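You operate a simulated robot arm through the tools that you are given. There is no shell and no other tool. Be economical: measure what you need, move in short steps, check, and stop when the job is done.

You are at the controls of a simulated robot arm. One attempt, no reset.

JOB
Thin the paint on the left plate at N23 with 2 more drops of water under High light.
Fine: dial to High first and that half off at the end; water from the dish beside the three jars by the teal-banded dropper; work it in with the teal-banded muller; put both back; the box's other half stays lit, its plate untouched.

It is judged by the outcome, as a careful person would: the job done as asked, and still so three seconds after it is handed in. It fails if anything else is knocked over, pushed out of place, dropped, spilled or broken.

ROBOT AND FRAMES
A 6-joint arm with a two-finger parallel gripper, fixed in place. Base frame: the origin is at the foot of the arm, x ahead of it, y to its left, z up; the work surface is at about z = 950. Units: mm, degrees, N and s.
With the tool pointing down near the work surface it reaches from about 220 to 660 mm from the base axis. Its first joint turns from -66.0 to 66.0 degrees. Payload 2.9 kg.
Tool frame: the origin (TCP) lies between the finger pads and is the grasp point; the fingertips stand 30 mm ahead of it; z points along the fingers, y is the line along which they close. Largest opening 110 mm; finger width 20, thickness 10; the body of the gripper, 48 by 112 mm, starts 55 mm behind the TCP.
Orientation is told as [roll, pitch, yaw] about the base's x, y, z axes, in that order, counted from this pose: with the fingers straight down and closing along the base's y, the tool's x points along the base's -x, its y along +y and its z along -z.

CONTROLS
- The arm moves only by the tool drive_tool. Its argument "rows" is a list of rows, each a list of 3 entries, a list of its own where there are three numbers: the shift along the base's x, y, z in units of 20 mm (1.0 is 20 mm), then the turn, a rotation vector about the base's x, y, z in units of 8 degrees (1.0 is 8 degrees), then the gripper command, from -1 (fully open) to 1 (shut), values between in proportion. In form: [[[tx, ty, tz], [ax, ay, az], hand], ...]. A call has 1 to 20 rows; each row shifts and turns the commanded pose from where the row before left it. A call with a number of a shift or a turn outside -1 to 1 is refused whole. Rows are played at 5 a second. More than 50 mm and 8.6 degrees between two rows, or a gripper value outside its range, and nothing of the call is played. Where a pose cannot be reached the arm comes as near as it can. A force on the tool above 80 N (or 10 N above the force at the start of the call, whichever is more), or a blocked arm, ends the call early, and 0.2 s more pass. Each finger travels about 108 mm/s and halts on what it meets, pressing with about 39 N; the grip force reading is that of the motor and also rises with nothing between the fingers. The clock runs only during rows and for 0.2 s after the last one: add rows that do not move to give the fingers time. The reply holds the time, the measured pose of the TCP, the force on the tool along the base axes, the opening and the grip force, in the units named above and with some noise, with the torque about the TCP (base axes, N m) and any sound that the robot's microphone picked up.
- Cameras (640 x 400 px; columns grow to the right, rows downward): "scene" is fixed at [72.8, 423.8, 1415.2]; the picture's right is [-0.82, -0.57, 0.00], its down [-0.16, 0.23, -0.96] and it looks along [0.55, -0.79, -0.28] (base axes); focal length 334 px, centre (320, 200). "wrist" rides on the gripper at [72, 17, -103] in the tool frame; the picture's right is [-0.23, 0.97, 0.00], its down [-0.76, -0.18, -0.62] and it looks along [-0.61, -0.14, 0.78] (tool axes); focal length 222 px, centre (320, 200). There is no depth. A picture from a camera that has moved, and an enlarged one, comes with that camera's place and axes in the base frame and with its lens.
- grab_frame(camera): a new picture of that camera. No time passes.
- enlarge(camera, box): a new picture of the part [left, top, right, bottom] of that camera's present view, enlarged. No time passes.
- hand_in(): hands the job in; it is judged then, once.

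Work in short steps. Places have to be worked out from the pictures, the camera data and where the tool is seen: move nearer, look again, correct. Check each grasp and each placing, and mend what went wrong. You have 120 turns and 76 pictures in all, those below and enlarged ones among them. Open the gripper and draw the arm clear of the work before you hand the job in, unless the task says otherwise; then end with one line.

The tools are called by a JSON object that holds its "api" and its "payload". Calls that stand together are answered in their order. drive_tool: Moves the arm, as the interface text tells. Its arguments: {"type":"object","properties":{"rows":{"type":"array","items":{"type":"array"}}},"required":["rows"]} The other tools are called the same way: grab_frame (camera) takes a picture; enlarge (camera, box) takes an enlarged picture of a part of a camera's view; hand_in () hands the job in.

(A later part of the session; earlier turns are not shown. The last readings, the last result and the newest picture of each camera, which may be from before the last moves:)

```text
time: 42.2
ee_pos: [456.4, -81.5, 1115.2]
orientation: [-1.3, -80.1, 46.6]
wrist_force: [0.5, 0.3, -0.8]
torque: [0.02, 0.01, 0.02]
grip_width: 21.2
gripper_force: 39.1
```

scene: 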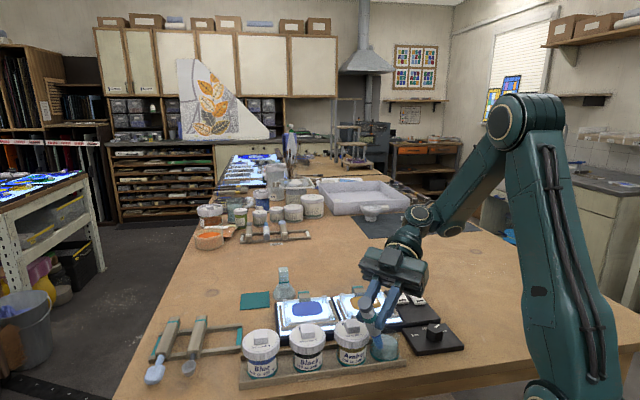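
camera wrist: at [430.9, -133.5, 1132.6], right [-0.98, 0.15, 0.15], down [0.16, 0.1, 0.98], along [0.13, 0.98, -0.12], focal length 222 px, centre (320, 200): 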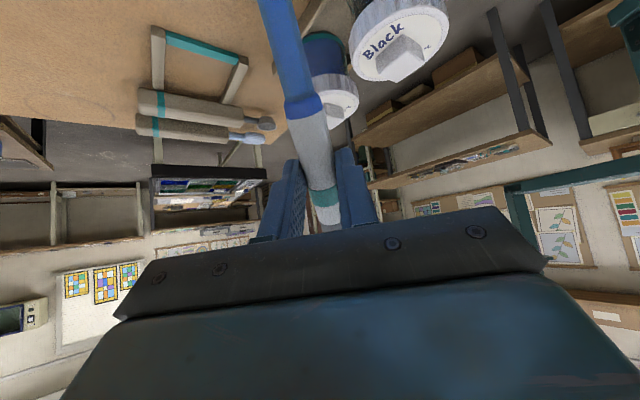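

The grip reads the same. On rechecking, my tip calibration puts the dip only a few millimetres under the surface, maybe none. I go back for a deeper dip: un-tilt to 45° first, then carry back to the dish with a heading around 75°.

{"api": "drive_tool", "payload": {"rows": [[[0.385, 0.41, 0.05], [-0.629, 0.608, 0], 1], [[0.385, 0.41, 0], [-0.629, 0.608, 0], 1], [[0.385, 0.41, 0], [-0.629, 0.608, 0], 1], [[0.385, 0.41, 0], [-0.629, 0.608, 0], 1], [[0.385, 0.41, 0], [-0.629, 0.608, 0], 1], [[-0.93, 0.02, 0], [0, 0, 0.33], 1], [[-0.93, 0.02, 0], [0, 0, 0.33], 1], [[-0.93, 0.02, 0], [0, 0, 0.33], 1], [[-0.93, 0.02, 0], [0, 0, 0.33], 1], [[-0.93, 0.02, 0], [0, 0, 0.33], 1], [[-0.93, 0.02, 0], [0, 0, 0.33], 1], [[-0.93, 0.02, 0], [0, 0, 0.33], 1], [[-0.93, 0.02, 0], [0, 0, 0.33], 1], [[-0.93, 0.02, 0], [0, 0, 0.33], 1], [[-0.93, 0.02, 0], [0, 0, 0.33], 1], [[-0.93, 0.02, 0], [0, 0, 0.33], 1], [[0, 0, 0], [0, 0, 0], 1]]}}

```text
time: 45.8
ee_pos: [290.1, -35.1, 1116.7]
orientation: [-0.8, -45.0, 75.3]
wrist_force: [0.1, -0.3, -0.6]
torque: [-0.03, 0.0, -0.01]
grip_width: 21.2
gripper_force: 39.4
```

No reach issues with this heading. I steepen to 60° over the dish.

{"api": "drive_tool", "payload": {"rows": [[[-0.16, -0.65, 0], [0.909, -0.239, 0], 1], [[-0.16, -0.65, 0], [0.909, -0.239, 0], 1], [[0, 0, 0], [0, 0, 0], 1]]}}

{"api": "enlarge", "payload": {"camera": "scene", "box": [320, 270, 440, 380]}}

```text
time: 46.6
ee_pos: [285.1, -57.4, 1111.1]
orientation: [-1.0, -60.1, 75.1]
wrist_force: [-0.1, -0.1, -1.6]
torque: [0.0, 0.04, 0.02]
grip_width: 21.1
gripper_force: 39.3
out of reach, approached as far as the arm can: row 2
```

```text
3.64 times, centred on (380, 325) of scene
camera zoom: at [72.8, 423.8, 1415.2], right [-0.82, -0.57, 0.0], down [-0.16, 0.23, -0.96], along [0.55, -0.79, -0.28], focal length 1214 px, centre (102, -254)
```

zoom: 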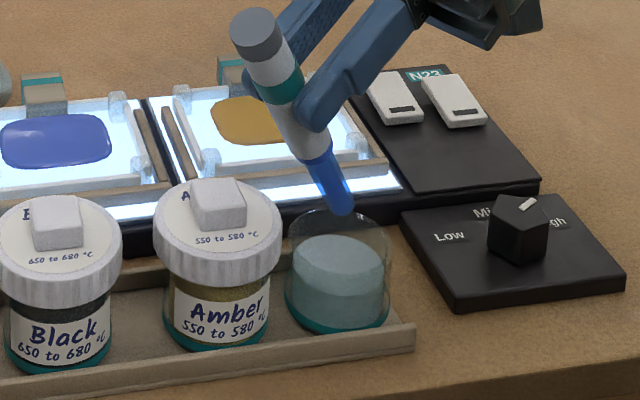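

The tip is above the dish centre at about z 1012. I descend to about z 964, then ease the grip command in the water and hold.

{"api": "drive_tool", "payload": {"rows": [[[0, -0.15, -0.6], [0, 0, 0], 1], [[0, 0, -0.6], [0, 0, 0], 1], [[0, 0, -0.6], [0, 0, 0], 1], [[0, 0, -0.5], [0, 0, 0], 1], [[0, 0, 0], [0, 0, 0], 1], [[0, 0, 0], [0, 0, 0], 0.64], [[0, 0, 0], [0, 0, 0], 0.64], [[0, 0, 0], [0, 0, 0], 0.64]]}}

{"api": "enlarge", "payload": {"camera": "scene", "box": [340, 290, 430, 370]}}

```text
time: 48.4
ee_pos: [283.8, -60.0, 1065.6]
orientation: [-1.2, -60.3, 75.6]
wrist_force: [-3.6, -2.4, 27.9]
torque: [0.04, -0.14, -0.01]
grip_width: 21.4
gripper_force: 38.5
```

```text
5.00 times, centred on (385, 330) of scene
camera zoom: at [72.4, 423.8, 1415.2], right [-0.82, -0.57, 0.0], down [-0.16, 0.23, -0.96], along [0.55, -0.79, -0.28], focal length 1669 px, centre (-5, -450)
```

zoom: 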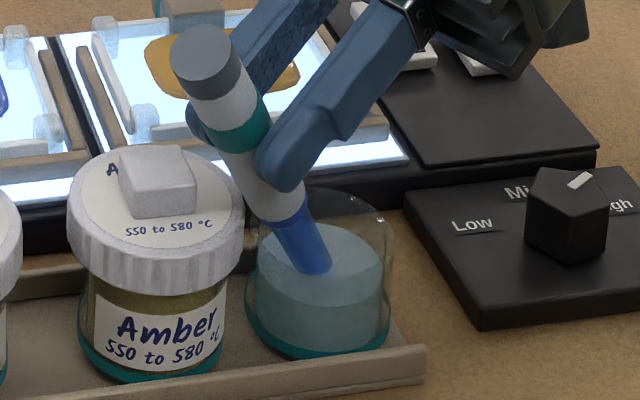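

28 N upward means the tip is on the dish floor, so it is surely in the water (and was before). I back off 6 mm and hold with the eased grip.

{"api": "drive_tool", "payload": {"rows": [[[0, 0, 0.3], [0, 0, 0], 0.64], [[0, 0, 0], [0, 0, 0], 1], [[0, 0, 0], [0, 0, 0], 1], [[0, 0, 0], [0, 0, 0], 0.64], [[0, 0, 0], [0, 0, 0], 0.64], [[0, 0, 0], [0, 0, 0], 0.64]]}}

{"api": "enlarge", "payload": {"camera": "scene", "box": [340, 290, 430, 370]}}

```text
time: 49.8
ee_pos: [285.7, -60.0, 1070.0]
orientation: [-0.8, -60.0, 75.1]
wrist_force: [-0.4, -0.2, -1.5]
torque: [0.0, -0.03, -0.03]
grip_width: 21.0
gripper_force: 38.9
```

```text
5.00 times, centred on (385, 330) of scene
camera zoom: at [72.8, 423.8, 1415.2], right [-0.82, -0.57, 0.0], down [-0.16, 0.23, -0.96], along [0.55, -0.79, -0.28], focal length 1669 px, centre (-5, -450)
```

zoom: 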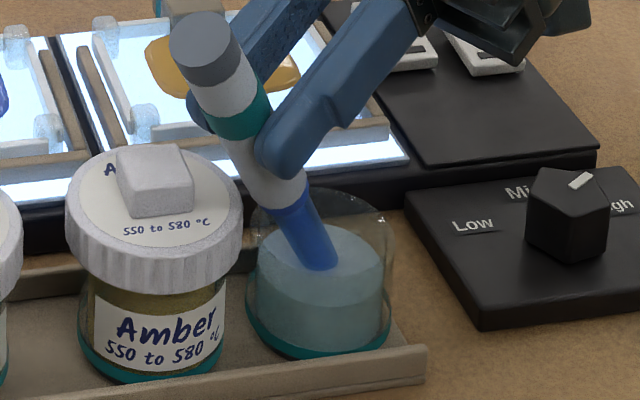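

I check the blue plate for any effect so far before going back.

{"api": "enlarge", "payload": {"camera": "scene", "box": [270, 260, 390, 340]}}

```text
5.00 times, centred on (330, 300) of scene
camera zoom: at [72.8, 423.8, 1415.2], right [-0.82, -0.57, 0.0], down [-0.16, 0.23, -0.96], along [0.55, -0.79, -0.28], focal length 1669 px, centre (270, -300)
```

zoom: 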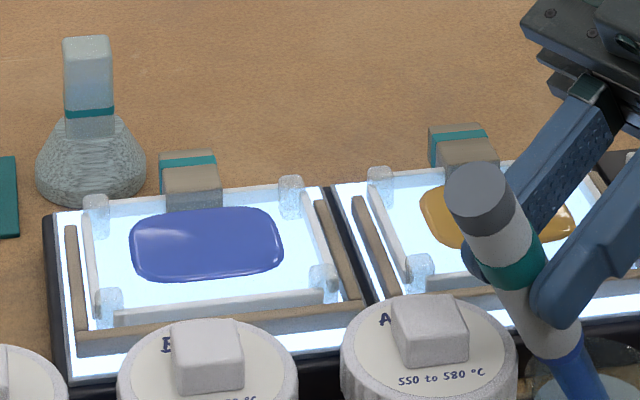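

The paint is unchanged. I lift out and return over the blue plate the same way, keeping the eased command.

{"api": "drive_tool", "payload": {"rows": [[[0, 0, 0.8], [0, 0, 0], 0.64], [[0, 0, 0.8], [0, 0, 0], 0.64], [[0.16, 0.65, 0.3], [-0.909, 0.239, 0], 0.64], [[0.16, 0.65, 0.3], [-0.909, 0.239, 0], 0.64], [[0.93, -0.02, 0], [0, 0, -0.33], 0.64], [[0.93, -0.02, 0], [0, 0, -0.33], 0.64], [[0.93, -0.02, 0], [0, 0, -0.33], 0.64], [[0.93, -0.02, 0], [0, 0, -0.33], 0.64], [[0.93, -0.02, 0], [0, 0, -0.33], 0.64], [[0.93, -0.02, 0], [0, 0, -0.33], 0.64], [[0.93, -0.02, 0], [0, 0, -0.33], 0.64], [[0.93, -0.02, 0], [0, 0, -0.33], 0.64], [[0.93, -0.02, 0], [0, 0, -0.33], 0.64], [[0.93, -0.02, 0], [0, 0, -0.33], 0.64], [[0.9, -0.02, 0], [0, 0, -0.33], 0.64], [[0, 0, 0], [0, 0, 0], 0.64]]}}

```text
time: 53.2
ee_pos: [495.4, -39.4, 1114.1]
orientation: [-1.0, -45.1, 46.0]
wrist_force: [-0.5, -0.1, -1.2]
torque: [0.01, 0.0, -0.02]
grip_width: 21.3
gripper_force: 39.4
```

Now I steepen to 75° over the paint, then give a short squeeze pulse and watch.

{"api": "drive_tool", "payload": {"rows": [[[-0.45, -0.46, 0], [0.674, -0.652, 0], 0.64], [[-0.45, -0.46, 0], [0.674, -0.652, 0], 0.64], [[-0.45, -0.46, 0], [0.674, -0.652, 0], 0.64], [[-0.45, -0.46, 0], [0.674, -0.652, 0], 0.64], [[0, 0, 0], [0, 0, 0], 0.64], [[0, 0, 0], [0, 0, 0], 1], [[0, 0, 0], [0, 0, 0], 1]]}}

{"api": "enlarge", "payload": {"camera": "scene", "box": [270, 240, 370, 320]}}

```text
time: 54.8
ee_pos: [458.5, -76.7, 1112.1]
orientation: [-1.2, -75.1, 46.3]
wrist_force: [-0.3, 0.4, -1.6]
torque: [-0.02, -0.01, 0.01]
grip_width: 21.0
gripper_force: 38.7
```

```text
5.00 times, centred on (320, 280) of scene
camera zoom: at [72.8, 423.8, 1415.2], right [-0.82, -0.57, 0.0], down [-0.16, 0.23, -0.96], along [0.55, -0.79, -0.28], focal length 1669 px, centre (320, -200)
```

zoom: 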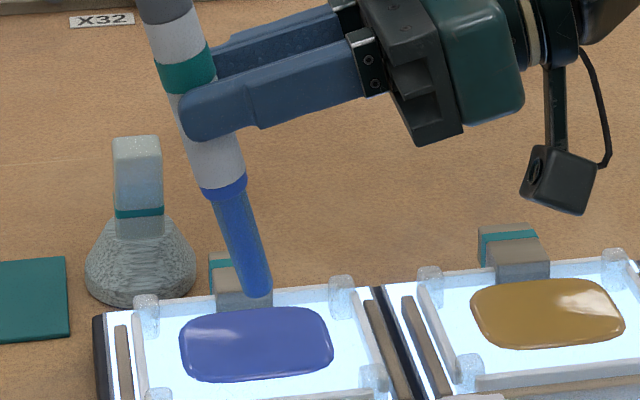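

No visible change. Next I test a light touch: lower to about z 987, which was contact-free before, then 2 mm steps.

{"api": "drive_tool", "payload": {"rows": [[[0.1, 0, -0.5], [0, 0, 0], 1], [[0, 0, -0.5], [0, 0, 0], 1], [[0, 0, -0.1], [0, 0, 0], 1], [[0, 0, 0], [0, 0, 0], 1]]}}

{"api": "drive_tool", "payload": {"rows": [[[0, 0, -0.1], [0, 0, 0], 1], [[0, 0, 0], [0, 0, 0], 1]]}}

{"api": "enlarge", "payload": {"camera": "scene", "box": [280, 270, 350, 320]}}

```text
time: 55.8
ee_pos: [461.7, -74.7, 1091.6]
orientation: [-1.2, -75.1, 46.4]
wrist_force: [0.3, 0.5, -1.6]
torque: [-0.04, 0.01, 0.01]
grip_width: 21.2
gripper_force: 39.0
```

```text
time: 56.4
ee_pos: [461.5, -76.6, 1090.1]
orientation: [-1.2, -75.1, 46.5]
wrist_force: [-0.7, -0.2, -1.3]
torque: [-0.02, 0.03, 0.04]
grip_width: 21.3
gripper_force: 38.9
```

```text
8.00 times, centred on (315, 295) of scene
camera zoom: at [72.8, 423.8, 1415.2], right [-0.82, -0.57, 0.0], down [-0.16, 0.23, -0.96], along [0.55, -0.79, -0.28], focal length 2671 px, centre (360, -560)
```

zoom: 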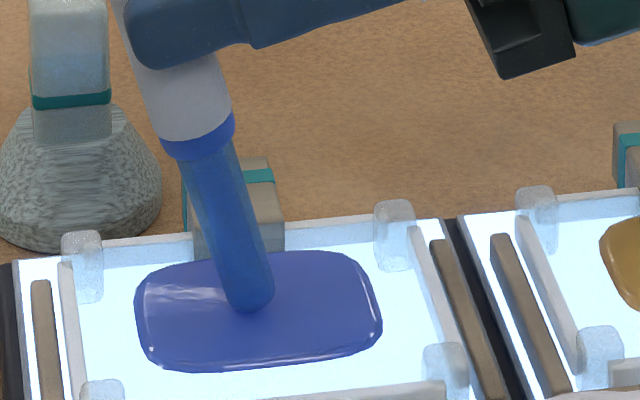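

I hold here with a grip pulse and watch for a change.

{"api": "drive_tool", "payload": {"rows": [[[0, 0, 0], [0, 0, 0], 0.64], [[0, 0, 0], [0, 0, 0], 0.64], [[0, 0, 0], [0, 0, 0], 1], [[0, 0, 0], [0, 0, 0], 1], [[0, 0, 0], [0, 0, 0], 1]]}}

{"api": "drive_tool", "payload": {"rows": [[[0, 0, -0.15], [0, 0, 0], 1], [[0, 0, 0], [0, 0, 0], 1]]}}

{"api": "enlarge", "payload": {"camera": "scene", "box": [280, 270, 350, 320]}}

```text
time: 57.6
ee_pos: [461.2, -75.8, 1089.9]
orientation: [-1.3, -75.1, 46.5]
wrist_force: [0.5, 0.4, -0.7]
torque: [-0.01, 0.01, -0.03]
grip_width: 21.0
gripper_force: 39.4
```

```text
time: 58.2
ee_pos: [462.1, -74.5, 1087.4]
orientation: [-1.3, -75.0, 46.6]
wrist_force: [-0.8, -0.1, -0.2]
torque: [0.0, 0.01, -0.02]
grip_width: 21.1
gripper_force: 38.6
```

```text
8.00 times, centred on (315, 295) of scene
camera zoom: at [72.8, 423.8, 1415.2], right [-0.82, -0.57, 0.0], down [-0.16, 0.23, -0.96], along [0.55, -0.79, -0.28], focal length 2671 px, centre (360, -560)
```

zoom: 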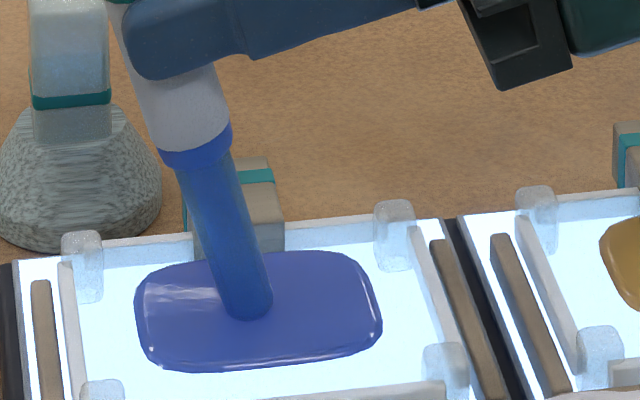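

{"api": "drive_tool", "payload": {"rows": [[[0, 0, -0.1], [0, 0, 0], 1], [[0, 0, 0], [0, 0, 0], 1]]}}

{"api": "drive_tool", "payload": {"rows": [[[0, 0, -0.1], [0, 0, 0], 1], [[0, 0, 0], [0, 0, 0], 1]]}}

```text
time: 58.8
ee_pos: [461.6, -76.2, 1087.3]
orientation: [-1.8, -75.2, 47.1]
wrist_force: [-2.5, -0.9, 15.0]
torque: [-0.09, 0.12, -0.02]
grip_width: 21.0
gripper_force: 38.7
```

```text
time: 59.4
ee_pos: [461.3, -74.7, 1085.4]
orientation: [-2.2, -75.5, 47.4]
wrist_force: [3.4, 0.0, 27.9]
torque: [0.03, -0.25, -0.03]
grip_width: 21.0
gripper_force: 39.3
```

Contact with the plate came at TCP z about 1087. I back off 12 mm and look.

{"api": "drive_tool", "payload": {"rows": [[[0, 0, 0.3], [0, 0, 0], 1], [[0, 0, 0.5], [0, 0, 0], 1], [[0, 0, 0], [0, 0, 0], 1]]}}

{"api": "enlarge", "payload": {"camera": "scene", "box": [280, 270, 350, 320]}}

```text
time: 60.2
ee_pos: [461.7, -75.2, 1097.6]
orientation: [-0.7, -75.0, 46.1]
wrist_force: [-0.1, -0.2, -0.9]
torque: [-0.01, -0.04, -0.03]
grip_width: 21.3
gripper_force: 39.1
```

```text
8.00 times, centred on (315, 295) of scene
camera zoom: at [72.8, 423.8, 1415.2], right [-0.82, -0.57, 0.0], down [-0.16, 0.23, -0.96], along [0.55, -0.79, -0.28], focal length 2671 px, centre (360, -560)
```

zoom: 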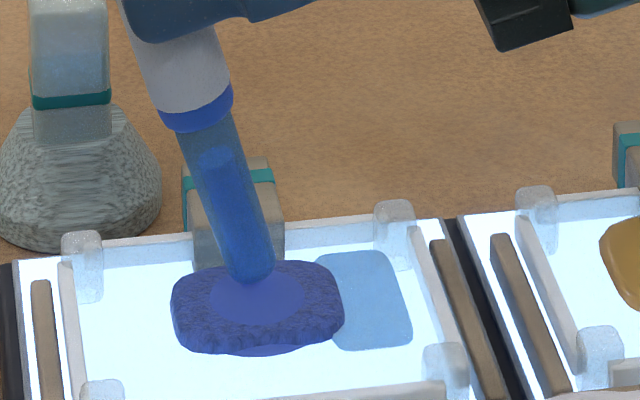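

Touching released water: the paint now looks unmixed and wetted, and the nozzle shows a lower fill level. I zoom in to count.

{"api": "enlarge", "payload": {"camera": "scene", "box": [293, 265, 338, 317]}}

```text
7.69 times, centred on (316, 291) of scene
camera zoom: at [72.8, 423.8, 1415.2], right [-0.82, -0.57, 0.0], down [-0.16, 0.23, -0.96], along [0.55, -0.79, -0.28], focal length 2568 px, centre (355, -500)
```

zoom: 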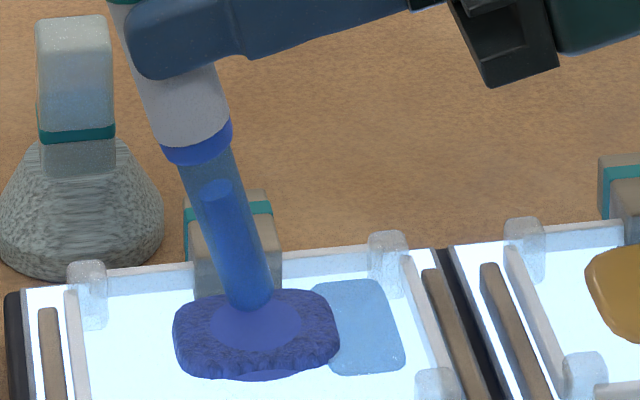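

Touch releases water, and the level went from full to about 80%, which I read as one drop. I make one brief second touch and lift straight off, then compare levels.

{"api": "drive_tool", "payload": {"rows": [[[0, 0, -0.5], [0, 0, 0], 1], [[0, 0, -0.2], [0, 0, 0], 1], [[0, 0, 0.3], [0, 0, 0], 1], [[0, 0, 0.4], [0, 0, 0], 1], [[0, 0, 0], [0, 0, 0], 1]]}}

{"api": "enlarge", "payload": {"camera": "scene", "box": [280, 270, 350, 320]}}

```text
time: 61.4
ee_pos: [460.7, -76.3, 1099.4]
orientation: [-1.1, -75.1, 46.5]
wrist_force: [-0.3, 0.0, -0.3]
torque: [-0.04, 0.0, -0.02]
grip_width: 21.0
gripper_force: 39.0
```

```text
8.00 times, centred on (315, 295) of scene
camera zoom: at [72.8, 423.8, 1415.2], right [-0.82, -0.57, 0.0], down [-0.16, 0.23, -0.96], along [0.55, -0.79, -0.28], focal length 2671 px, centre (360, -560)
```

zoom: 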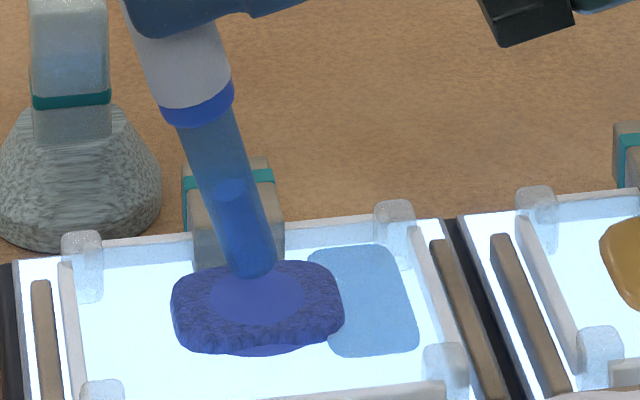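

The level fell by the same amount again (about 77% to 55%), so the two touches gave two drops. Now I raise, level the dropper and head back toward the rack.

{"api": "drive_tool", "payload": {"rows": [[[0, 0, 1], [0, 0, 0], 1], [[0.3, 0.4, 0.8], [-0.674, 0.652, 0], 1], [[0.4, 0.6, 0.4], [-0.674, 0.652, 0], 1], [[0.4, 0.6, 0.3], [-0.674, 0.652, 0], 1], [[0.4, 0.6, 0.2], [-0.674, 0.652, 0], 1], [[0.4, 0.6, 0.2], [-0.674, 0.652, 0], 1], [[0.4, 0.6, 0], [-0.674, 0.652, 0], 1], [[0.4, 0.6, 0], [-0.674, 0.652, 0], 1], [[0.4, 0.6, 0], [-0.674, 0.652, 0], 1], [[0.4, 0.6, 0], [-0.674, 0.652, 0], 1], [[0.4, 0.6, 0], [-0.674, 0.652, 0], 1], [[0, 0, 0], [0, 0, 0], 1]]}}

```text
time: 64.0
ee_pos: [538.2, 39.9, 1157.9]
orientation: [-0.7, -0.1, 46.1]
wrist_force: [0.4, 0.2, -1.1]
torque: [0.01, 0.0, -0.04]
grip_width: 21.1
gripper_force: 38.4
```

{"api": "drive_tool", "payload": {"rows": [[[0.06, 0.08, -0.1], [0, 0, -0.95], 1], [[0.06, 0.08, -0.1], [0, 0, -0.95], 1], [[0.06, 0.08, -0.1], [0, 0, -0.95], 1], [[0.06, 0.08, -0.1], [0, 0, -0.95], 1], [[0.06, 0.08, -0.1], [0, 0, -0.95], 1], [[0.06, 0.08, -0.1], [0, 0, -0.95], 1], [[0.06, 0.08, -0.1], [0, 0, -0.95], 1], [[0.06, 0.08, -0.1], [0, 0, -0.95], 1], [[0.06, 0.08, -0.1], [0, 0, -0.95], 1], [[0.06, 0.08, -0.1], [0, 0, -0.95], 1], [[0.06, 0.08, -0.1], [0, 0, -0.95], 1], [[0.06, 0.08, -0.1], [0, 0, -0.95], 1], [[0, 0, 0], [0, 0, 0], 1]]}}

{"api": "enlarge", "payload": {"camera": "scene", "box": [140, 210, 300, 390]}}

{"api": "grab_frame", "payload": {"camera": "wrist"}}

```text
time: 66.8
ee_pos: [552.6, 59.4, 1133.2]
orientation: [-0.8, 0.1, -45.2]
wrist_force: [-0.2, 0.4, -1.0]
torque: [0.01, -0.01, -0.02]
grip_width: 21.0
gripper_force: 38.7
```

```text
2.22 times, centred on (220, 300) of scene
camera zoom: at [72.8, 423.8, 1415.2], right [-0.82, -0.57, 0.0], down [-0.16, 0.23, -0.96], along [0.55, -0.79, -0.28], focal length 742 px, centre (542, -22)
```

zoom: 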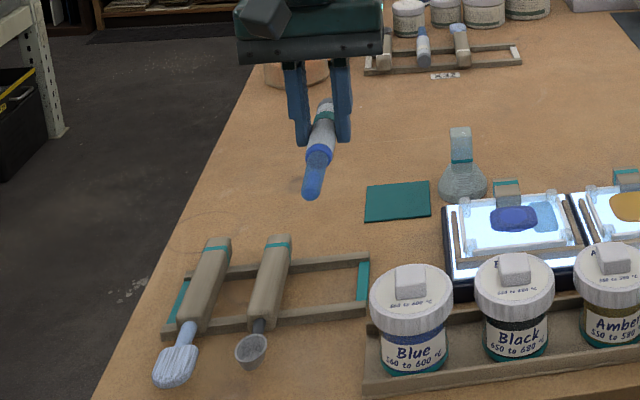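

```text
24 pictures are left
camera wrist: at [515.4, 122.7, 1236.2], right [0.85, 0.52, -0.01], down [0.42, -0.66, 0.63], along [0.32, -0.54, -0.78], focal length 222 px, centre (320, 200)
```

wrist: 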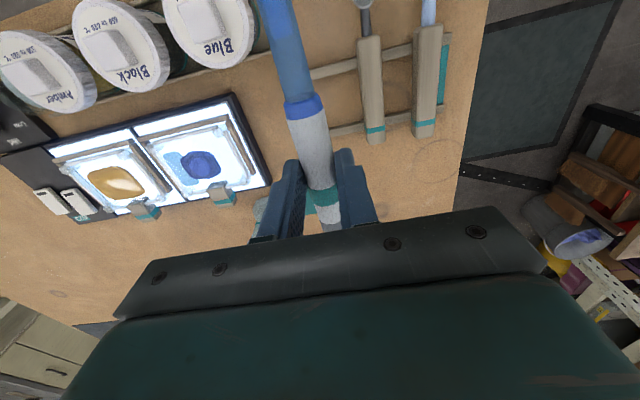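

The dropper sits in the grip as at pickup, over its slot. I lower to the pick height and check the force.

{"api": "drive_tool", "payload": {"rows": [[[0, -0.03, -1], [0, 0, 0], 1], [[0, 0, -1], [0, 0, 0], 1], [[0, 0, -1], [0, 0, 0], 1], [[0, 0, -1], [0, 0, 0], 1], [[0, 0, -1], [0, 0, 0], 1], [[0, 0, -1], [0, 0, 0], 1], [[0, 0, -0.85], [0, 0, 0], 1], [[0, 0, 0], [0, 0, 0], 1]]}}

{"api": "enlarge", "payload": {"camera": "scene", "box": [170, 270, 280, 380]}}

```text
time: 68.6
ee_pos: [552.0, 57.4, 994.8]
orientation: [-0.7, 0.0, -45.1]
wrist_force: [0.5, 0.1, -0.4]
torque: [-0.03, 0.02, 0.03]
grip_width: 20.9
gripper_force: 38.5
```

```text
3.64 times, centred on (225, 325) of scene
camera zoom: at [72.8, 423.8, 1415.2], right [-0.82, -0.57, 0.0], down [-0.16, 0.23, -0.96], along [0.55, -0.79, -0.28], focal length 1214 px, centre (666, -254)
```

zoom: 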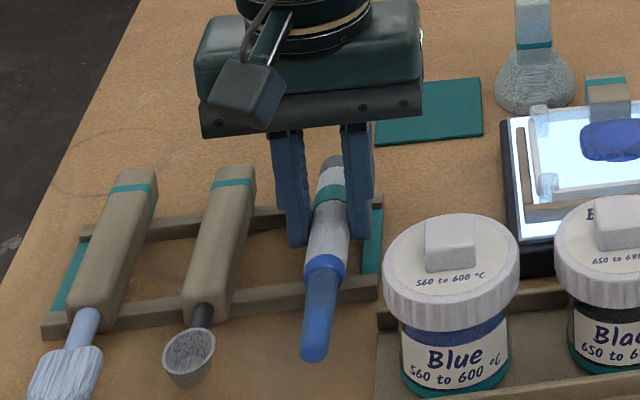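

Almost seated. I lower the last few mm and open slightly.

{"api": "drive_tool", "payload": {"rows": [[[0, 0, -0.1], [0, 0, 0], 1], [[0, 0, 0], [0, 0, 0], 1]]}}

{"api": "drive_tool", "payload": {"rows": [[[0, 0, -0.08], [0, 0, 0], 1], [[0, 0, 0], [0, 0, 0], 1]]}}

```text
time: 69.2
ee_pos: [553.9, 58.7, 994.1]
orientation: [-0.6, 0.0, -45.0]
wrist_force: [-0.9, -0.5, 2.3]
torque: [-0.09, -0.1, -0.03]
grip_width: 21.1
gripper_force: 38.8
```

```text
time: 69.8
ee_pos: [554.4, 59.2, 994.5]
orientation: [-0.5, -0.2, -45.1]
wrist_force: [-5.1, 0.1, 12.3]
torque: [-0.3, -0.35, -0.05]
grip_width: 21.2
gripper_force: 38.9
```

It is resting on the rails (12 N). I open and rise.

{"api": "drive_tool", "payload": {"rows": [[[0, 0, 0.05], [0, 0, 0], 0.45], [[0, 0, 0], [0, 0, 0], 0.4], [[0, 0, 0.5], [0, 0, 0], 0.4], [[0, 0, 1], [0, 0, 0], 0.4], [[0, 0, 1], [0, 0, 0], 0.4], [[0, 0, 1], [0, 0, 0], 0.2], [[0, 0, 1], [0, 0, 0], 0], [[0, 0, 1], [0, 0, 0], 0]]}}

{"api": "enlarge", "payload": {"camera": "scene", "box": [140, 240, 340, 380]}}

{"api": "grab_frame", "payload": {"camera": "wrist"}}

```text
time: 71.6
ee_pos: [551.8, 58.8, 1104.3]
orientation: [-0.7, -0.1, -45.3]
wrist_force: [-0.1, 0.4, -0.7]
torque: [0.0, -0.04, 0.0]
grip_width: 55.1
gripper_force: 0.1
```

```text
2.86 times, centred on (240, 310) of scene
camera zoom: at [72.8, 423.8, 1415.2], right [-0.82, -0.57, 0.0], down [-0.16, 0.23, -0.96], along [0.55, -0.79, -0.28], focal length 954 px, centre (549, -114)
```

zoom: 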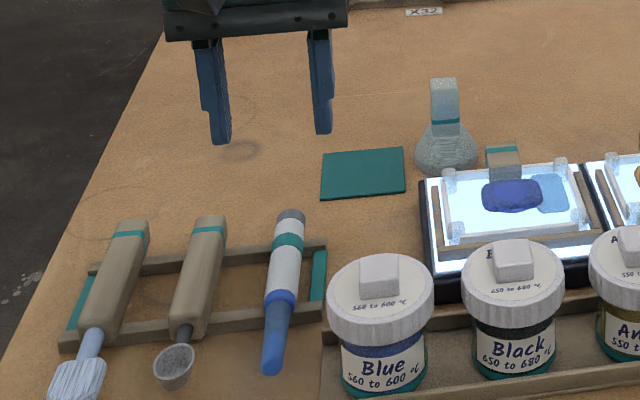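

```text
21 pictures are left
camera wrist: at [514.7, 121.9, 1206.9], right [0.85, 0.53, -0.01], down [0.42, -0.66, 0.63], along [0.32, -0.54, -0.78], focal length 222 px, centre (320, 200)
```

wrist: 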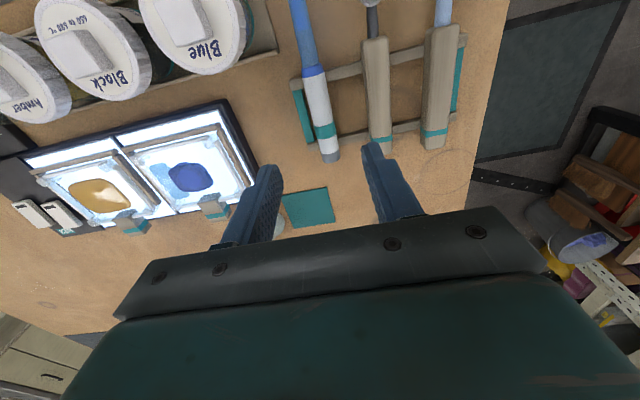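

The dropper is back in its place. Next is the muller: I estimate its axis at (566,-130) with its top near z 1025. I move above it for a look.

{"api": "drive_tool", "payload": {"rows": [[[0.05, -0.93, 0.2], [0, 0, 0.56], 0], [[0.05, -0.93, 0.2], [0, 0, 0.56], 0], [[0.05, -0.93, 0.2], [0, 0, 0.56], 0], [[0.05, -0.93, 0.2], [0, 0, 0.56], 0], [[0.05, -0.93, 0.2], [0, 0, 0.56], 0], [[0.05, -0.93, 0.2], [0, 0, 0.56], 0], [[0.05, -0.93, 0], [0, 0, 0.56], 0], [[0.05, -0.93, 0], [0, 0, 0.56], 0], [[0.05, -0.93, 0], [0, 0, 0.56], 0], [[0.05, -0.93, 0], [0, 0, 0.56], 0], [[0, 0, 0], [0, 0, 0], 0]]}}

{"api": "enlarge", "payload": {"camera": "wrist", "box": [220, 40, 420, 190]}}

```text
time: 74.0
ee_pos: [564.4, -127.9, 1127.7]
orientation: [-0.6, 0.0, -0.3]
wrist_force: [0.7, -0.3, 0.2]
torque: [-0.01, 0.03, 0.0]
grip_width: 55.0
gripper_force: 0.1
```

```text
2.67 times, centred on (320, 115) of wrist
camera zoom: at [491.2, -110.5, 1230.3], right [0.23, 0.97, -0.01], down [0.76, -0.17, 0.63], along [0.61, -0.15, -0.78], focal length 592 px, centre (320, 427)
```

zoom: 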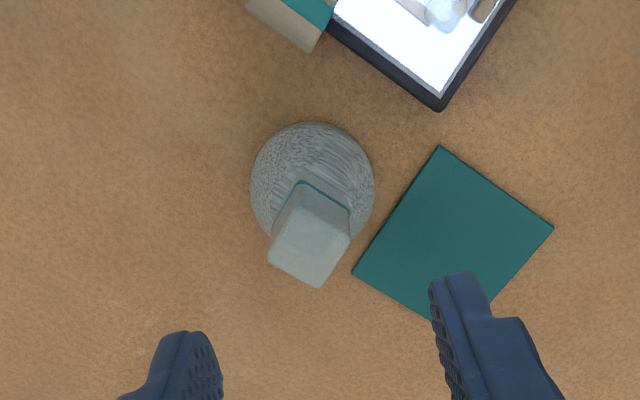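

The muller stands at (569,-135), its handle faces turned about 50° and about 22 mm wide. I yaw -40° to match and lower with the fingers astride the handle.

{"api": "drive_tool", "payload": {"rows": [[[0.05, -0.07, -0.4], [0.075, 0, -1], 0], [[0.05, -0.07, -0.4], [0, 0, -1], 0], [[0.05, -0.07, -0.4], [0, 0, -1], 0], [[0.05, -0.07, -0.4], [0, 0, -1], 0], [[0.05, -0.07, -0.4], [0, 0, -1], 0], [[0, 0, 0], [0, 0, 0], 0]]}}

{"api": "enlarge", "payload": {"camera": "wrist", "box": [220, 40, 420, 190]}}

```text
time: 75.4
ee_pos: [569.0, -135.2, 1086.8]
orientation: [0.0, 0.0, -40.3]
wrist_force: [0.8, 0.6, 1.2]
torque: [0.02, 0.01, -0.01]
grip_width: 54.9
gripper_force: 0.0
```

```text
2.67 times, centred on (320, 115) of wrist
camera zoom: at [524.9, -75.6, 1190.7], right [0.8, 0.59, 0.0], down [0.47, -0.63, 0.62], along [0.37, -0.5, -0.78], focal length 592 px, centre (320, 427)
```

zoom: 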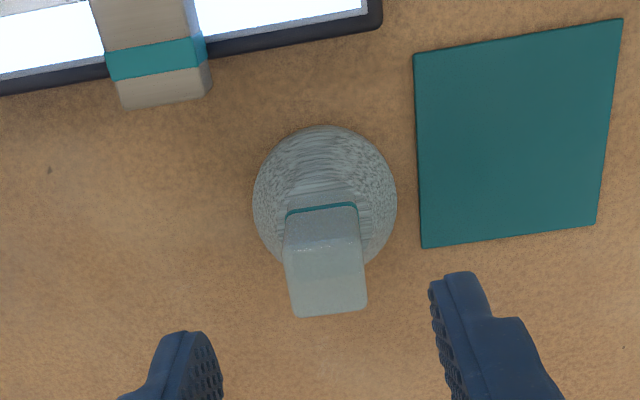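

Aligned with the handle and centred. I descend and close.

{"api": "drive_tool", "payload": {"rows": [[[0, 0, -0.8], [0, 0, 0], 0], [[0, 0, -0.8], [0, 0, 0], 0], [[0, 0, -0.8], [0, 0, 0], 0], [[0, 0, -0.8], [0, 0, 0], 0], [[0, 0, 0], [0, 0, 0], 0], [[0, 0, 0], [0, 0, 0], 1], [[0, 0, 0], [0, 0, 0], 1], [[0, 0, 0], [0, 0, 0], 1]]}}

{"api": "enlarge", "payload": {"camera": "scene", "box": [230, 220, 330, 320]}}

```text
time: 77.2
ee_pos: [567.1, -134.5, 1022.9]
orientation: [-0.1, 0.0, -40.2]
wrist_force: [0.6, 0.4, 0.0]
torque: [0.1, -0.09, 0.01]
grip_width: 23.6
gripper_force: 39.5
```

```text
4.00 times, centred on (280, 270) of scene
camera zoom: at [72.8, 423.8, 1415.2], right [-0.82, -0.57, 0.0], down [-0.16, 0.23, -0.96], along [0.55, -0.79, -0.28], focal length 1335 px, centre (480, -80)
```

zoom: 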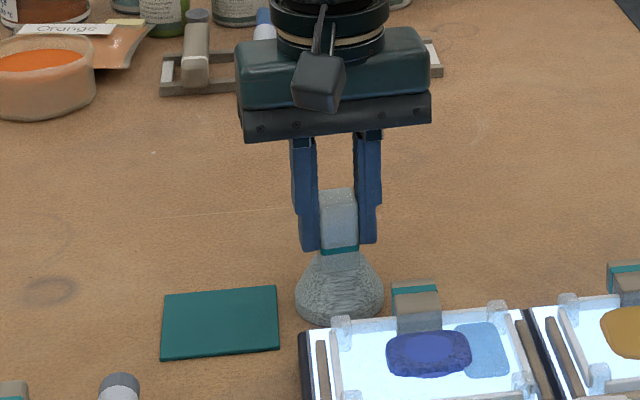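

The muller is gripped (23.6 mm) and upright. I lift it 80 mm, carry it over the blue plate's centre at about (455,-76), and check before lowering.

{"api": "drive_tool", "payload": {"rows": [[[0, 0, 1], [0, 0, 0], 1], [[0, 0, 1], [0, 0, 0], 1], [[0, 0, 1], [0, 0, 0], 1], [[0, 0, 1], [0, 0, 0], 1], [[-0.8, 0.42, 0], [0, 0, 0], 1], [[-0.8, 0.42, 0], [0, 0, 0], 1], [[-0.8, 0.42, 0], [0, 0, 0], 1], [[-0.8, 0.42, 0], [0, 0, 0], 1], [[-0.8, 0.42, 0], [0, 0, 0], 1], [[-0.8, 0.42, 0], [0, 0, 0], 1], [[-0.8, 0.42, 0], [0, 0, 0], 1], [[0, 0, -0.8], [0, 0, 0], 1], [[0, 0, 0], [0, 0, 0], 1]]}}

{"api": "enlarge", "payload": {"camera": "scene", "box": [260, 240, 370, 320]}}

```text
time: 80.0
ee_pos: [456.5, -75.0, 1086.8]
orientation: [-0.2, 0.1, -40.3]
wrist_force: [0.2, -0.2, -2.6]
torque: [0.01, 0.01, 0.0]
grip_width: 23.6
gripper_force: 38.8
```

```text
5.00 times, centred on (315, 280) of scene
camera zoom: at [72.8, 423.8, 1415.2], right [-0.82, -0.57, 0.0], down [-0.16, 0.23, -0.96], along [0.55, -0.79, -0.28], focal length 1669 px, centre (345, -200)
```

zoom: 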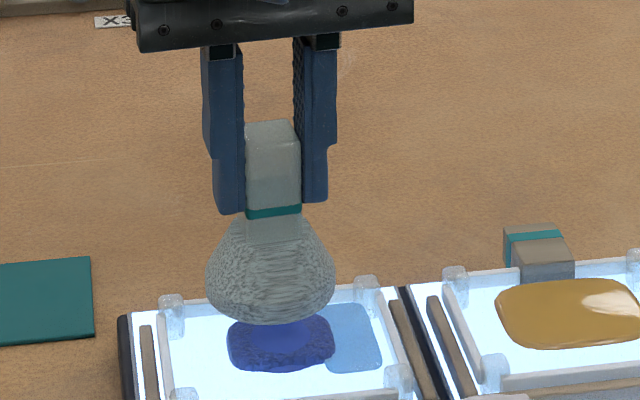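

The landing point projects close to the plate centre. I shift 4 mm to -y and lower to about 5 mm above the plate.

{"api": "drive_tool", "payload": {"rows": [[[0, -0.2, -0.5], [0, 0, 0], 1], [[0, 0, -0.5], [0, 0, 0], 1], [[0, 0, -0.3], [0, 0, 0], 1], [[0, 0, 0], [0, 0, 0], 1]]}}

{"api": "drive_tool", "payload": {"rows": [[[0, 0, -0.15], [0, 0, 0], 1], [[0, 0, 0], [0, 0, 0], 1]]}}

{"api": "enlarge", "payload": {"camera": "scene", "box": [260, 240, 370, 320]}}

```text
time: 81.0
ee_pos: [456.3, -79.5, 1061.1]
orientation: [-0.1, 0.0, -40.3]
wrist_force: [0.1, -0.2, -2.1]
torque: [0.03, -0.02, 0.01]
grip_width: 23.5
gripper_force: 38.3
```

```text
time: 81.6
ee_pos: [456.1, -80.2, 1058.5]
orientation: [0.0, 0.1, -40.3]
wrist_force: [-0.7, 0.1, -2.1]
torque: [0.04, -0.02, -0.02]
grip_width: 23.7
gripper_force: 38.6
```

```text
5.00 times, centred on (315, 280) of scene
camera zoom: at [72.8, 423.8, 1415.2], right [-0.82, -0.57, 0.0], down [-0.16, 0.23, -0.96], along [0.55, -0.79, -0.28], focal length 1669 px, centre (345, -200)
```

zoom: 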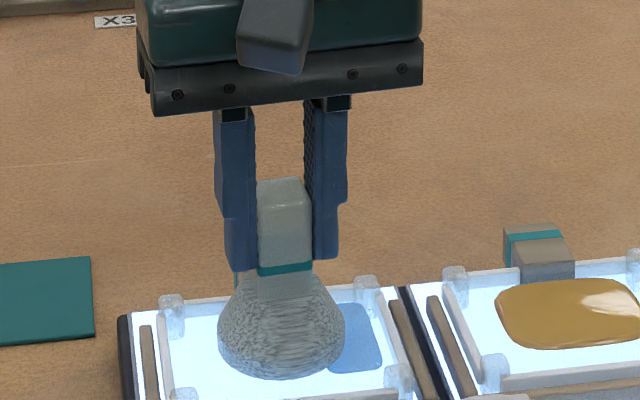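

Well centred between the posts. I make final small steps to contact.

{"api": "drive_tool", "payload": {"rows": [[[0, 0, -0.15], [0, 0, 0], 1], [[0, 0, 0], [0, 0, 0], 1]]}}

{"api": "drive_tool", "payload": {"rows": [[[0, 0, -0.1], [0, 0, 0], 1], [[0, 0, 0], [0, 0, 0], 1]]}}

```text
time: 82.2
ee_pos: [456.7, -80.8, 1057.8]
orientation: [0.0, -0.2, -40.4]
wrist_force: [-9.9, -2.2, 28.8]
torque: [-0.01, 0.4, 0.06]
grip_width: 23.7
gripper_force: 39.3
```

```text
time: 82.8
ee_pos: [456.4, -80.1, 1053.5]
orientation: [-0.1, -0.4, -40.4]
wrist_force: [-3.3, -6.4, 30.0]
torque: [-0.29, -0.07, -0.05]
grip_width: 23.7
gripper_force: 38.9
```

It's in contact (30 N). I ease up about 1 mm and grind one gentle elliptical loop, then check force and look.

{"api": "drive_tool", "payload": {"rows": [[[0, 0, 0.05], [0, 0, 0], 1], [[-0.25, -0.17, 0], [0, 0, 0], 1], [[-0.24, -0.17, 0], [0, 0, 0], 1], [[0.024, 0.272, 0], [0, 0, 0], 1], [[0.297, 0.316, 0], [0, 0, 0], 1], [[0.4, 0.168, 0], [0, 0, 0], 1], [[0.263, -0.072, 0], [0, 0, 0], 1], [[-0.024, -0.272, 0], [0, 0, 0], 1], [[-0.297, -0.316, 0], [0, 0, 0], 1], [[-0.4, -0.168, 0], [0, 0, 0], 1], [[-0.263, 0.072, 0], [0, 0, 0], 1]]}}

{"api": "enlarge", "payload": {"camera": "scene", "box": [260, 240, 370, 320]}}

```text
time: 85.2
ee_pos: [446.0, -88.3, 1054.8]
orientation: [-0.1, 0.0, -40.5]
wrist_force: [4.8, -3.1, 13.0]
torque: [-0.14, -0.39, -0.09]
grip_width: 23.4
gripper_force: 39.5
```

```text
5.00 times, centred on (315, 280) of scene
camera zoom: at [72.7, 423.7, 1415.2], right [-0.82, -0.57, 0.0], down [-0.16, 0.23, -0.96], along [0.55, -0.79, -0.28], focal length 1669 px, centre (345, -200)
```

zoom: 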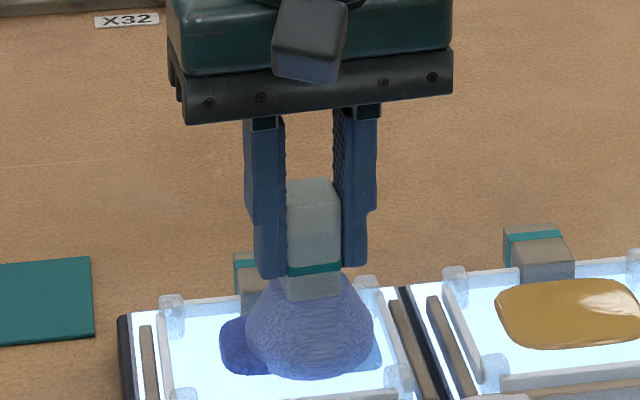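

Grinding works with about 13 N down. I run two more loops.

{"api": "drive_tool", "payload": {"rows": [[[0.024, 0.272, 0], [0, 0, 0], 1], [[0.297, 0.316, 0], [0, 0, 0], 1], [[0.4, 0.168, 0], [0, 0, 0], 1], [[0.263, -0.072, 0], [0, 0, 0], 1], [[-0.024, -0.272, 0], [0, 0, 0], 1], [[-0.297, -0.316, 0], [0, 0, 0], 1], [[-0.4, -0.168, 0], [0, 0, 0], 1], [[-0.263, 0.072, 0], [0, 0, 0], 1], [[0.024, 0.272, 0], [0, 0, 0], 1], [[0.297, 0.316, 0], [0, 0, 0], 1], [[0.4, 0.168, 0], [0, 0, 0], 1], [[0.263, -0.072, 0], [0, 0, 0], 1], [[-0.024, -0.272, 0], [0, 0, 0], 1], [[-0.297, -0.316, 0], [0, 0, 0], 1], [[-0.4, -0.168, 0], [0, 0, 0], 1], [[-0.263, 0.072, 0], [0, 0, 0], 1]]}}

{"api": "drive_tool", "payload": {"rows": [[[0.024, 0.272, 0], [0, 0, 0], 1], [[0.297, 0.316, 0], [0, 0, 0], 1], [[0.4, 0.168, 0], [0, 0, 0], 1], [[0.263, -0.072, 0], [0, 0, 0], 1], [[-0.024, -0.272, 0], [0, 0, 0], 1], [[-0.297, -0.316, 0], [0, 0, 0], 1], [[-0.4, -0.168, 0], [0, 0, 0], 1], [[-0.263, 0.072, 0], [0, 0, 0], 1], [[0.24, 0.17, 0], [0, 0, 0], 1], [[0.25, 0.17, 0], [0, 0, 0], 1], [[0, 0, 0.5], [0, 0, 0], 1], [[0, 0, 1], [0, 0, 0], 1], [[0, 0, 1], [0, 0, 0], 1], [[0, 0, 0], [0, 0, 0], 1]]}}

{"api": "enlarge", "payload": {"camera": "scene", "box": [260, 240, 370, 320]}}

```text
time: 88.6
ee_pos: [445.7, -85.9, 1053.9]
orientation: [-0.2, 0.1, -40.3]
wrist_force: [0.6, -0.3, 0.8]
torque: [-0.05, -0.05, -0.04]
grip_width: 23.2
gripper_force: 39.6
```

```text
time: 91.6
ee_pos: [455.3, -79.4, 1104.8]
orientation: [-0.1, 0.0, -40.3]
wrist_force: [0.0, -0.4, -2.0]
torque: [0.0, -0.04, 0.02]
grip_width: 23.6
gripper_force: 39.4
```

```text
5.00 times, centred on (315, 280) of scene
camera zoom: at [72.8, 423.8, 1415.2], right [-0.82, -0.57, 0.0], down [-0.16, 0.23, -0.96], along [0.55, -0.79, -0.28], focal length 1669 px, centre (345, -200)
```

zoom: 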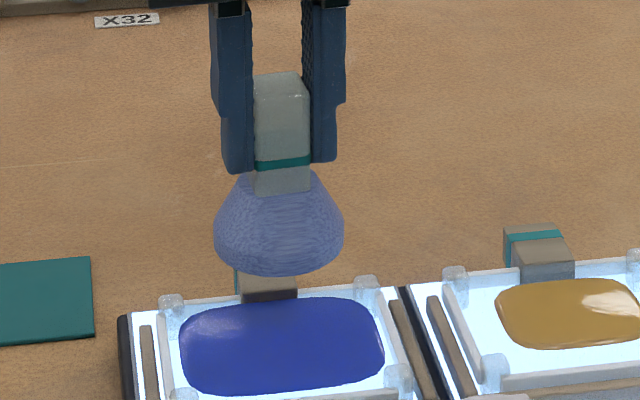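

The paint is now smooth, uniform and larger: the water is worked in. I carry the muller back to its spot at (568,-135). It slipped a few mm up in the grip, so I'll find the table by force.

{"api": "drive_tool", "payload": {"rows": [[[0.805, -0.396, 0], [0, 0, 0], 1], [[0.805, -0.396, 0], [0, 0, 0], 1], [[0.805, -0.396, 0], [0, 0, 0], 1], [[0.805, -0.396, 0], [0, 0, 0], 1], [[0.805, -0.396, 0], [0, 0, 0], 1], [[0.805, -0.396, 0], [0, 0, 0], 1], [[0.805, -0.396, 0], [0, 0, 0], 1], [[0, 0, -1], [0, 0, 0], 1], [[0, 0, -1], [0, 0, 0], 1], [[0, 0, -1], [0, 0, 0], 1], [[0, 0, -0.9], [0, 0, 0], 1], [[0, 0, 0], [0, 0, 0], 1]]}}

{"api": "drive_tool", "payload": {"rows": [[[0, 0, -0.15], [0, 0, 0], 1], [[0, 0, 0], [0, 0, 0], 1]]}}

```text
time: 94.2
ee_pos: [570.4, -135.1, 1025.8]
orientation: [-0.1, 0.0, -40.3]
wrist_force: [-0.3, -0.8, -2.0]
torque: [0.02, -0.01, 0.0]
grip_width: 23.5
gripper_force: 39.0
```

```text
time: 94.8
ee_pos: [570.0, -135.0, 1022.8]
orientation: [-0.1, 0.0, -40.3]
wrist_force: [0.7, -0.1, -1.7]
torque: [-0.02, -0.03, 0.01]
grip_width: 23.7
gripper_force: 39.1
```

{"api": "drive_tool", "payload": {"rows": [[[0, 0, -0.1], [0, 0, 0], 1], [[0, 0, 0], [0, 0, 0], 1]]}}

{"api": "drive_tool", "payload": {"rows": [[[0, 0, -0.1], [0, 0, 0], 1], [[0, 0, 0], [0, 0, 0], 1]]}}

```text
time: 95.4
ee_pos: [569.2, -134.6, 1020.8]
orientation: [0.0, 0.1, -40.3]
wrist_force: [0.8, 0.3, -1.7]
torque: [0.01, 0.01, 0.01]
grip_width: 23.5
gripper_force: 39.3
```

```text
time: 96.0
ee_pos: [569.3, -134.5, 1018.7]
orientation: [-0.1, 0.0, -40.3]
wrist_force: [-0.5, -0.6, -1.7]
torque: [0.0, -0.01, -0.04]
grip_width: 23.7
gripper_force: 39.1
```

Not touching yet, so I continue in 2 mm steps.

{"api": "drive_tool", "payload": {"rows": [[[0, 0, -0.08], [0, 0, 0], 1], [[0, 0, 0], [0, 0, 0], 1]]}}

{"api": "enlarge", "payload": {"camera": "scene", "box": [230, 220, 330, 320]}}

```text
time: 96.6
ee_pos: [568.5, -134.0, 1020.1]
orientation: [0.0, -0.1, -40.3]
wrist_force: [-0.6, 0.0, 6.1]
torque: [0.17, 0.09, 0.04]
grip_width: 23.7
gripper_force: 39.2
```

```text
4.00 times, centred on (280, 270) of scene
camera zoom: at [72.7, 423.8, 1415.2], right [-0.82, -0.57, 0.0], down [-0.16, 0.23, -0.96], along [0.55, -0.79, -0.28], focal length 1335 px, centre (480, -80)
```

zoom: 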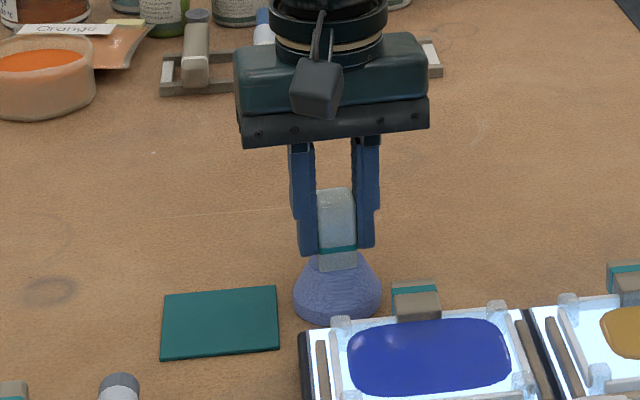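

It is resting on the bench in its original spot. I release, rise, and go over to look at the switches.

{"api": "drive_tool", "payload": {"rows": [[[0, 0, 0], [0, 0, 0], 0.2], [[0, 0, 0], [0, 0, 0], 0], [[0, 0, 1], [0, 0, 0], 0], [[0, 0, 1], [0, 0, 0], 0], [[0, 0, 1], [0, 0, 0], 0], [[0, 0, 1], [0, 0, 0], 0], [[0, 0, 1], [0, 0, 0], 0]]}}

{"api": "drive_tool", "payload": {"rows": [[[-0.96, -0.39, 0], [0, 0, 0.5], 0], [[-0.96, -0.39, 0], [0, 0, 0.5], 0], [[-0.96, -0.39, 0], [0, 0, 0.5], 0], [[-0.96, -0.39, 0], [0, 0, 0.5], 0], [[-0.96, -0.39, 0], [0, 0, 0.5], 0.5], [[-0.96, -0.39, 0], [0, 0, 0.5], 1], [[-0.96, -0.39, 0], [0, 0, 0.5], 1], [[-0.96, -0.39, 0], [0, 0, 0.5], 1], [[-0.96, -0.39, 0], [0, 0, 0.5], 1], [[-0.96, -0.39, 0], [0, 0, 0.5], 1], [[-0.96, -0.39, 0], [0, 0, 0], 1], [[-0.96, -0.39, 0], [0, 0, 0], 1], [[-0.96, -0.39, 0], [0, 0, 0], 1], [[-0.96, -0.39, 0], [0, 0, 0], 1], [[0, 0, 0], [0, 0, 0], 1]]}}

{"api": "enlarge", "payload": {"camera": "wrist", "box": [230, 40, 430, 190]}}

```text
time: 98.2
ee_pos: [568.8, -134.8, 1118.6]
orientation: [-0.1, 0.0, -40.4]
wrist_force: [-0.5, 0.1, -0.4]
torque: [-0.02, 0.02, 0.01]
grip_width: 54.9
gripper_force: 0.0
```

```text
time: 101.4
ee_pos: [299.1, -242.9, 1118.3]
orientation: [-0.1, -0.1, -0.3]
wrist_force: [0.2, 0.3, -0.1]
torque: [0.06, -0.02, 0.01]
grip_width: 0.0
gripper_force: 37.7
```

```text
2.67 times, centred on (330, 115) of wrist
camera zoom: at [227.3, -226.8, 1221.0], right [0.23, 0.97, 0.0], down [0.76, -0.18, 0.62], along [0.61, -0.15, -0.78], focal length 592 px, centre (293, 427)
```

zoom: 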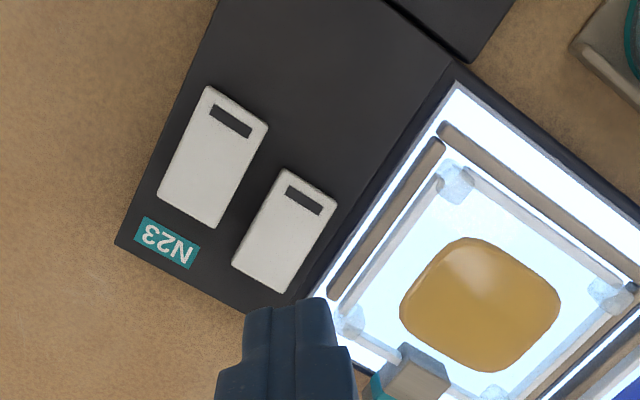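

{"api": "enlarge", "payload": {"camera": "scene", "box": [385, 280, 435, 315]}}

{"api": "enlarge", "payload": {"camera": "wrist", "box": [275, 65, 365, 155]}}

```text
11.43 times, centred on (410, 298) of scene
camera zoom: at [72.8, 423.8, 1415.2], right [-0.82, -0.57, 0.0], down [-0.16, 0.23, -0.96], along [0.55, -0.79, -0.28], focal length 3815 px, centre (-709, -914)
```

zoom: 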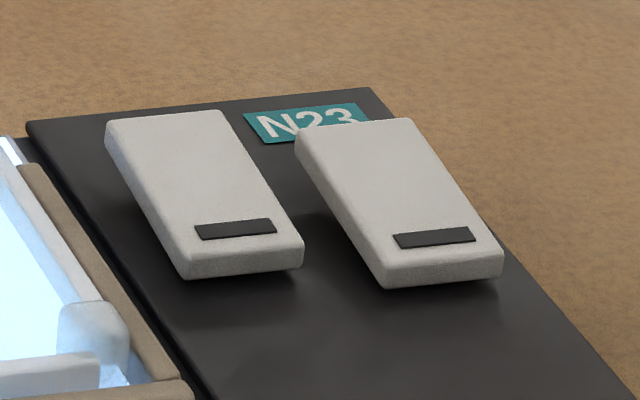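

```text
4.44 times, centred on (320, 110) of wrist
camera zoom: at [227.3, -226.8, 1221.0], right [0.23, 0.97, 0.0], down [0.76, -0.18, 0.62], along [0.61, -0.15, -0.78], focal length 987 px, centre (320, 600)
```

zoom: 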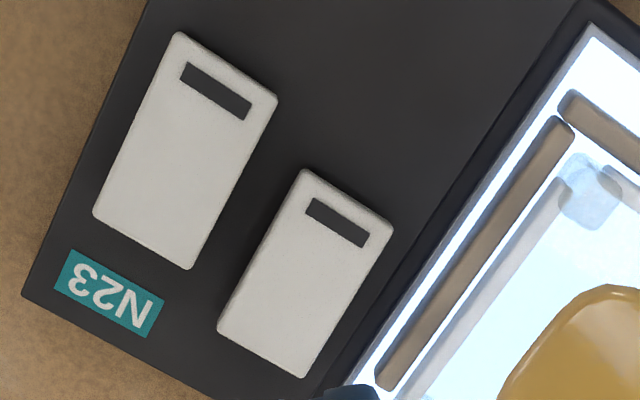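

On both rockers the dash end is down and the N23 end is up, so both are on. The left rocker, nearest the plates, spans about (301,-237) to (330,-266). I align the closed fingers over its raised end at (323,-258), above contact.

{"api": "drive_tool", "payload": {"rows": [[[0.2, -0.13, -0.3], [0, 0, -0.94], 1], [[0.2, -0.13, -0.3], [0, 0, -0.94], 1], [[0.2, -0.13, -0.6], [0, 0, -0.94], 1], [[0.2, -0.13, -0.6], [0, 0, -0.94], 1], [[0.2, -0.13, -0.8], [0, 0, -0.94], 1], [[0.2, -0.13, -0.8], [0, 0, -0.94], 1], [[0, 0, -0.7], [0, 0, 0], 1], [[0, 0, 0], [0, 0, 0], 1]]}}

{"api": "enlarge", "payload": {"camera": "scene", "box": [370, 260, 450, 320]}}

{"api": "enlarge", "payload": {"camera": "wrist", "box": [250, 80, 400, 200]}}

```text
time: 103.2
ee_pos: [324.3, -260.0, 1036.7]
orientation: [-0.2, 0.0, -45.5]
wrist_force: [-0.1, 0.3, -0.4]
torque: [0.0, -0.01, 0.02]
grip_width: 0.0
gripper_force: 37.8
```

```text
6.67 times, centred on (410, 290) of scene
camera zoom: at [72.8, 423.8, 1415.2], right [-0.82, -0.57, 0.0], down [-0.16, 0.23, -0.96], along [0.55, -0.79, -0.28], focal length 2226 px, centre (-280, -400)
```

zoom: 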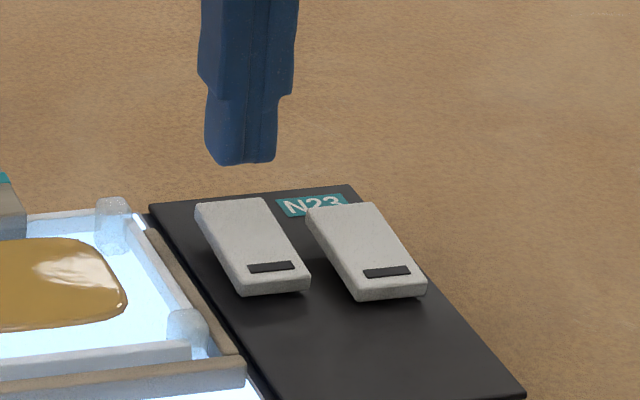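

```text
3.33 times, centred on (325, 140) of wrist
camera zoom: at [285.6, -197.1, 1140.0], right [0.85, 0.52, 0.0], down [0.41, -0.67, 0.62], along [0.32, -0.53, -0.78], focal length 740 px, centre (303, 400)
```

zoom: 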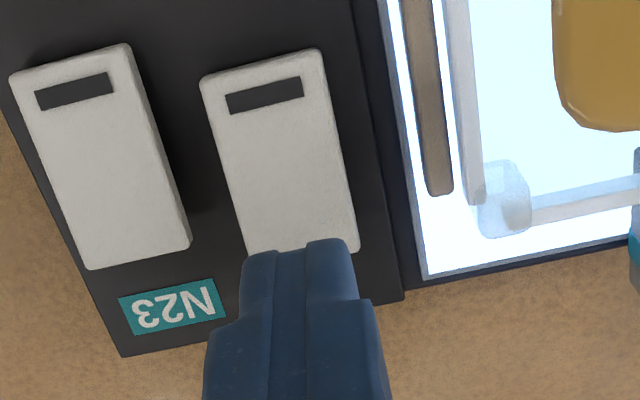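

I shift about 6 mm toward the rocker's middle so the fingertips land on its raised end, lower to just above, then press in small steps.

{"api": "drive_tool", "payload": {"rows": [[[-0.25, 0.23, -0.3], [0, 0, 0], 1], [[0, 0, -0.5], [0, 0, 0], 1], [[0, 0, 0], [0, 0, 0], 1]]}}

{"api": "drive_tool", "payload": {"rows": [[[0, 0, -0.15], [0, 0, 0], 1], [[0, 0, 0], [0, 0, 0], 1]]}}

{"api": "drive_tool", "payload": {"rows": [[[0, 0, -0.15], [0, 0, 0], 1], [[0, 0, 0], [0, 0, 0], 1]]}}

```text
time: 104.0
ee_pos: [320.1, -255.1, 1020.6]
orientation: [-0.2, 0.0, -45.4]
wrist_force: [0.3, -0.4, 0.2]
torque: [0.0, 0.0, 0.0]
grip_width: 0.0
gripper_force: 37.8
```

```text
time: 104.6
ee_pos: [319.4, -256.0, 1017.6]
orientation: [-0.1, 0.0, -45.4]
wrist_force: [-0.5, -0.6, 0.0]
torque: [-0.03, -0.01, 0.01]
grip_width: 0.0
gripper_force: 38.1
```

```text
time: 105.2
ee_pos: [319.4, -254.7, 1012.9]
orientation: [-0.1, 0.0, -45.5]
wrist_force: [0.6, 0.2, 1.0]
torque: [-0.01, 0.01, 0.0]
grip_width: 0.0
gripper_force: 37.6
```

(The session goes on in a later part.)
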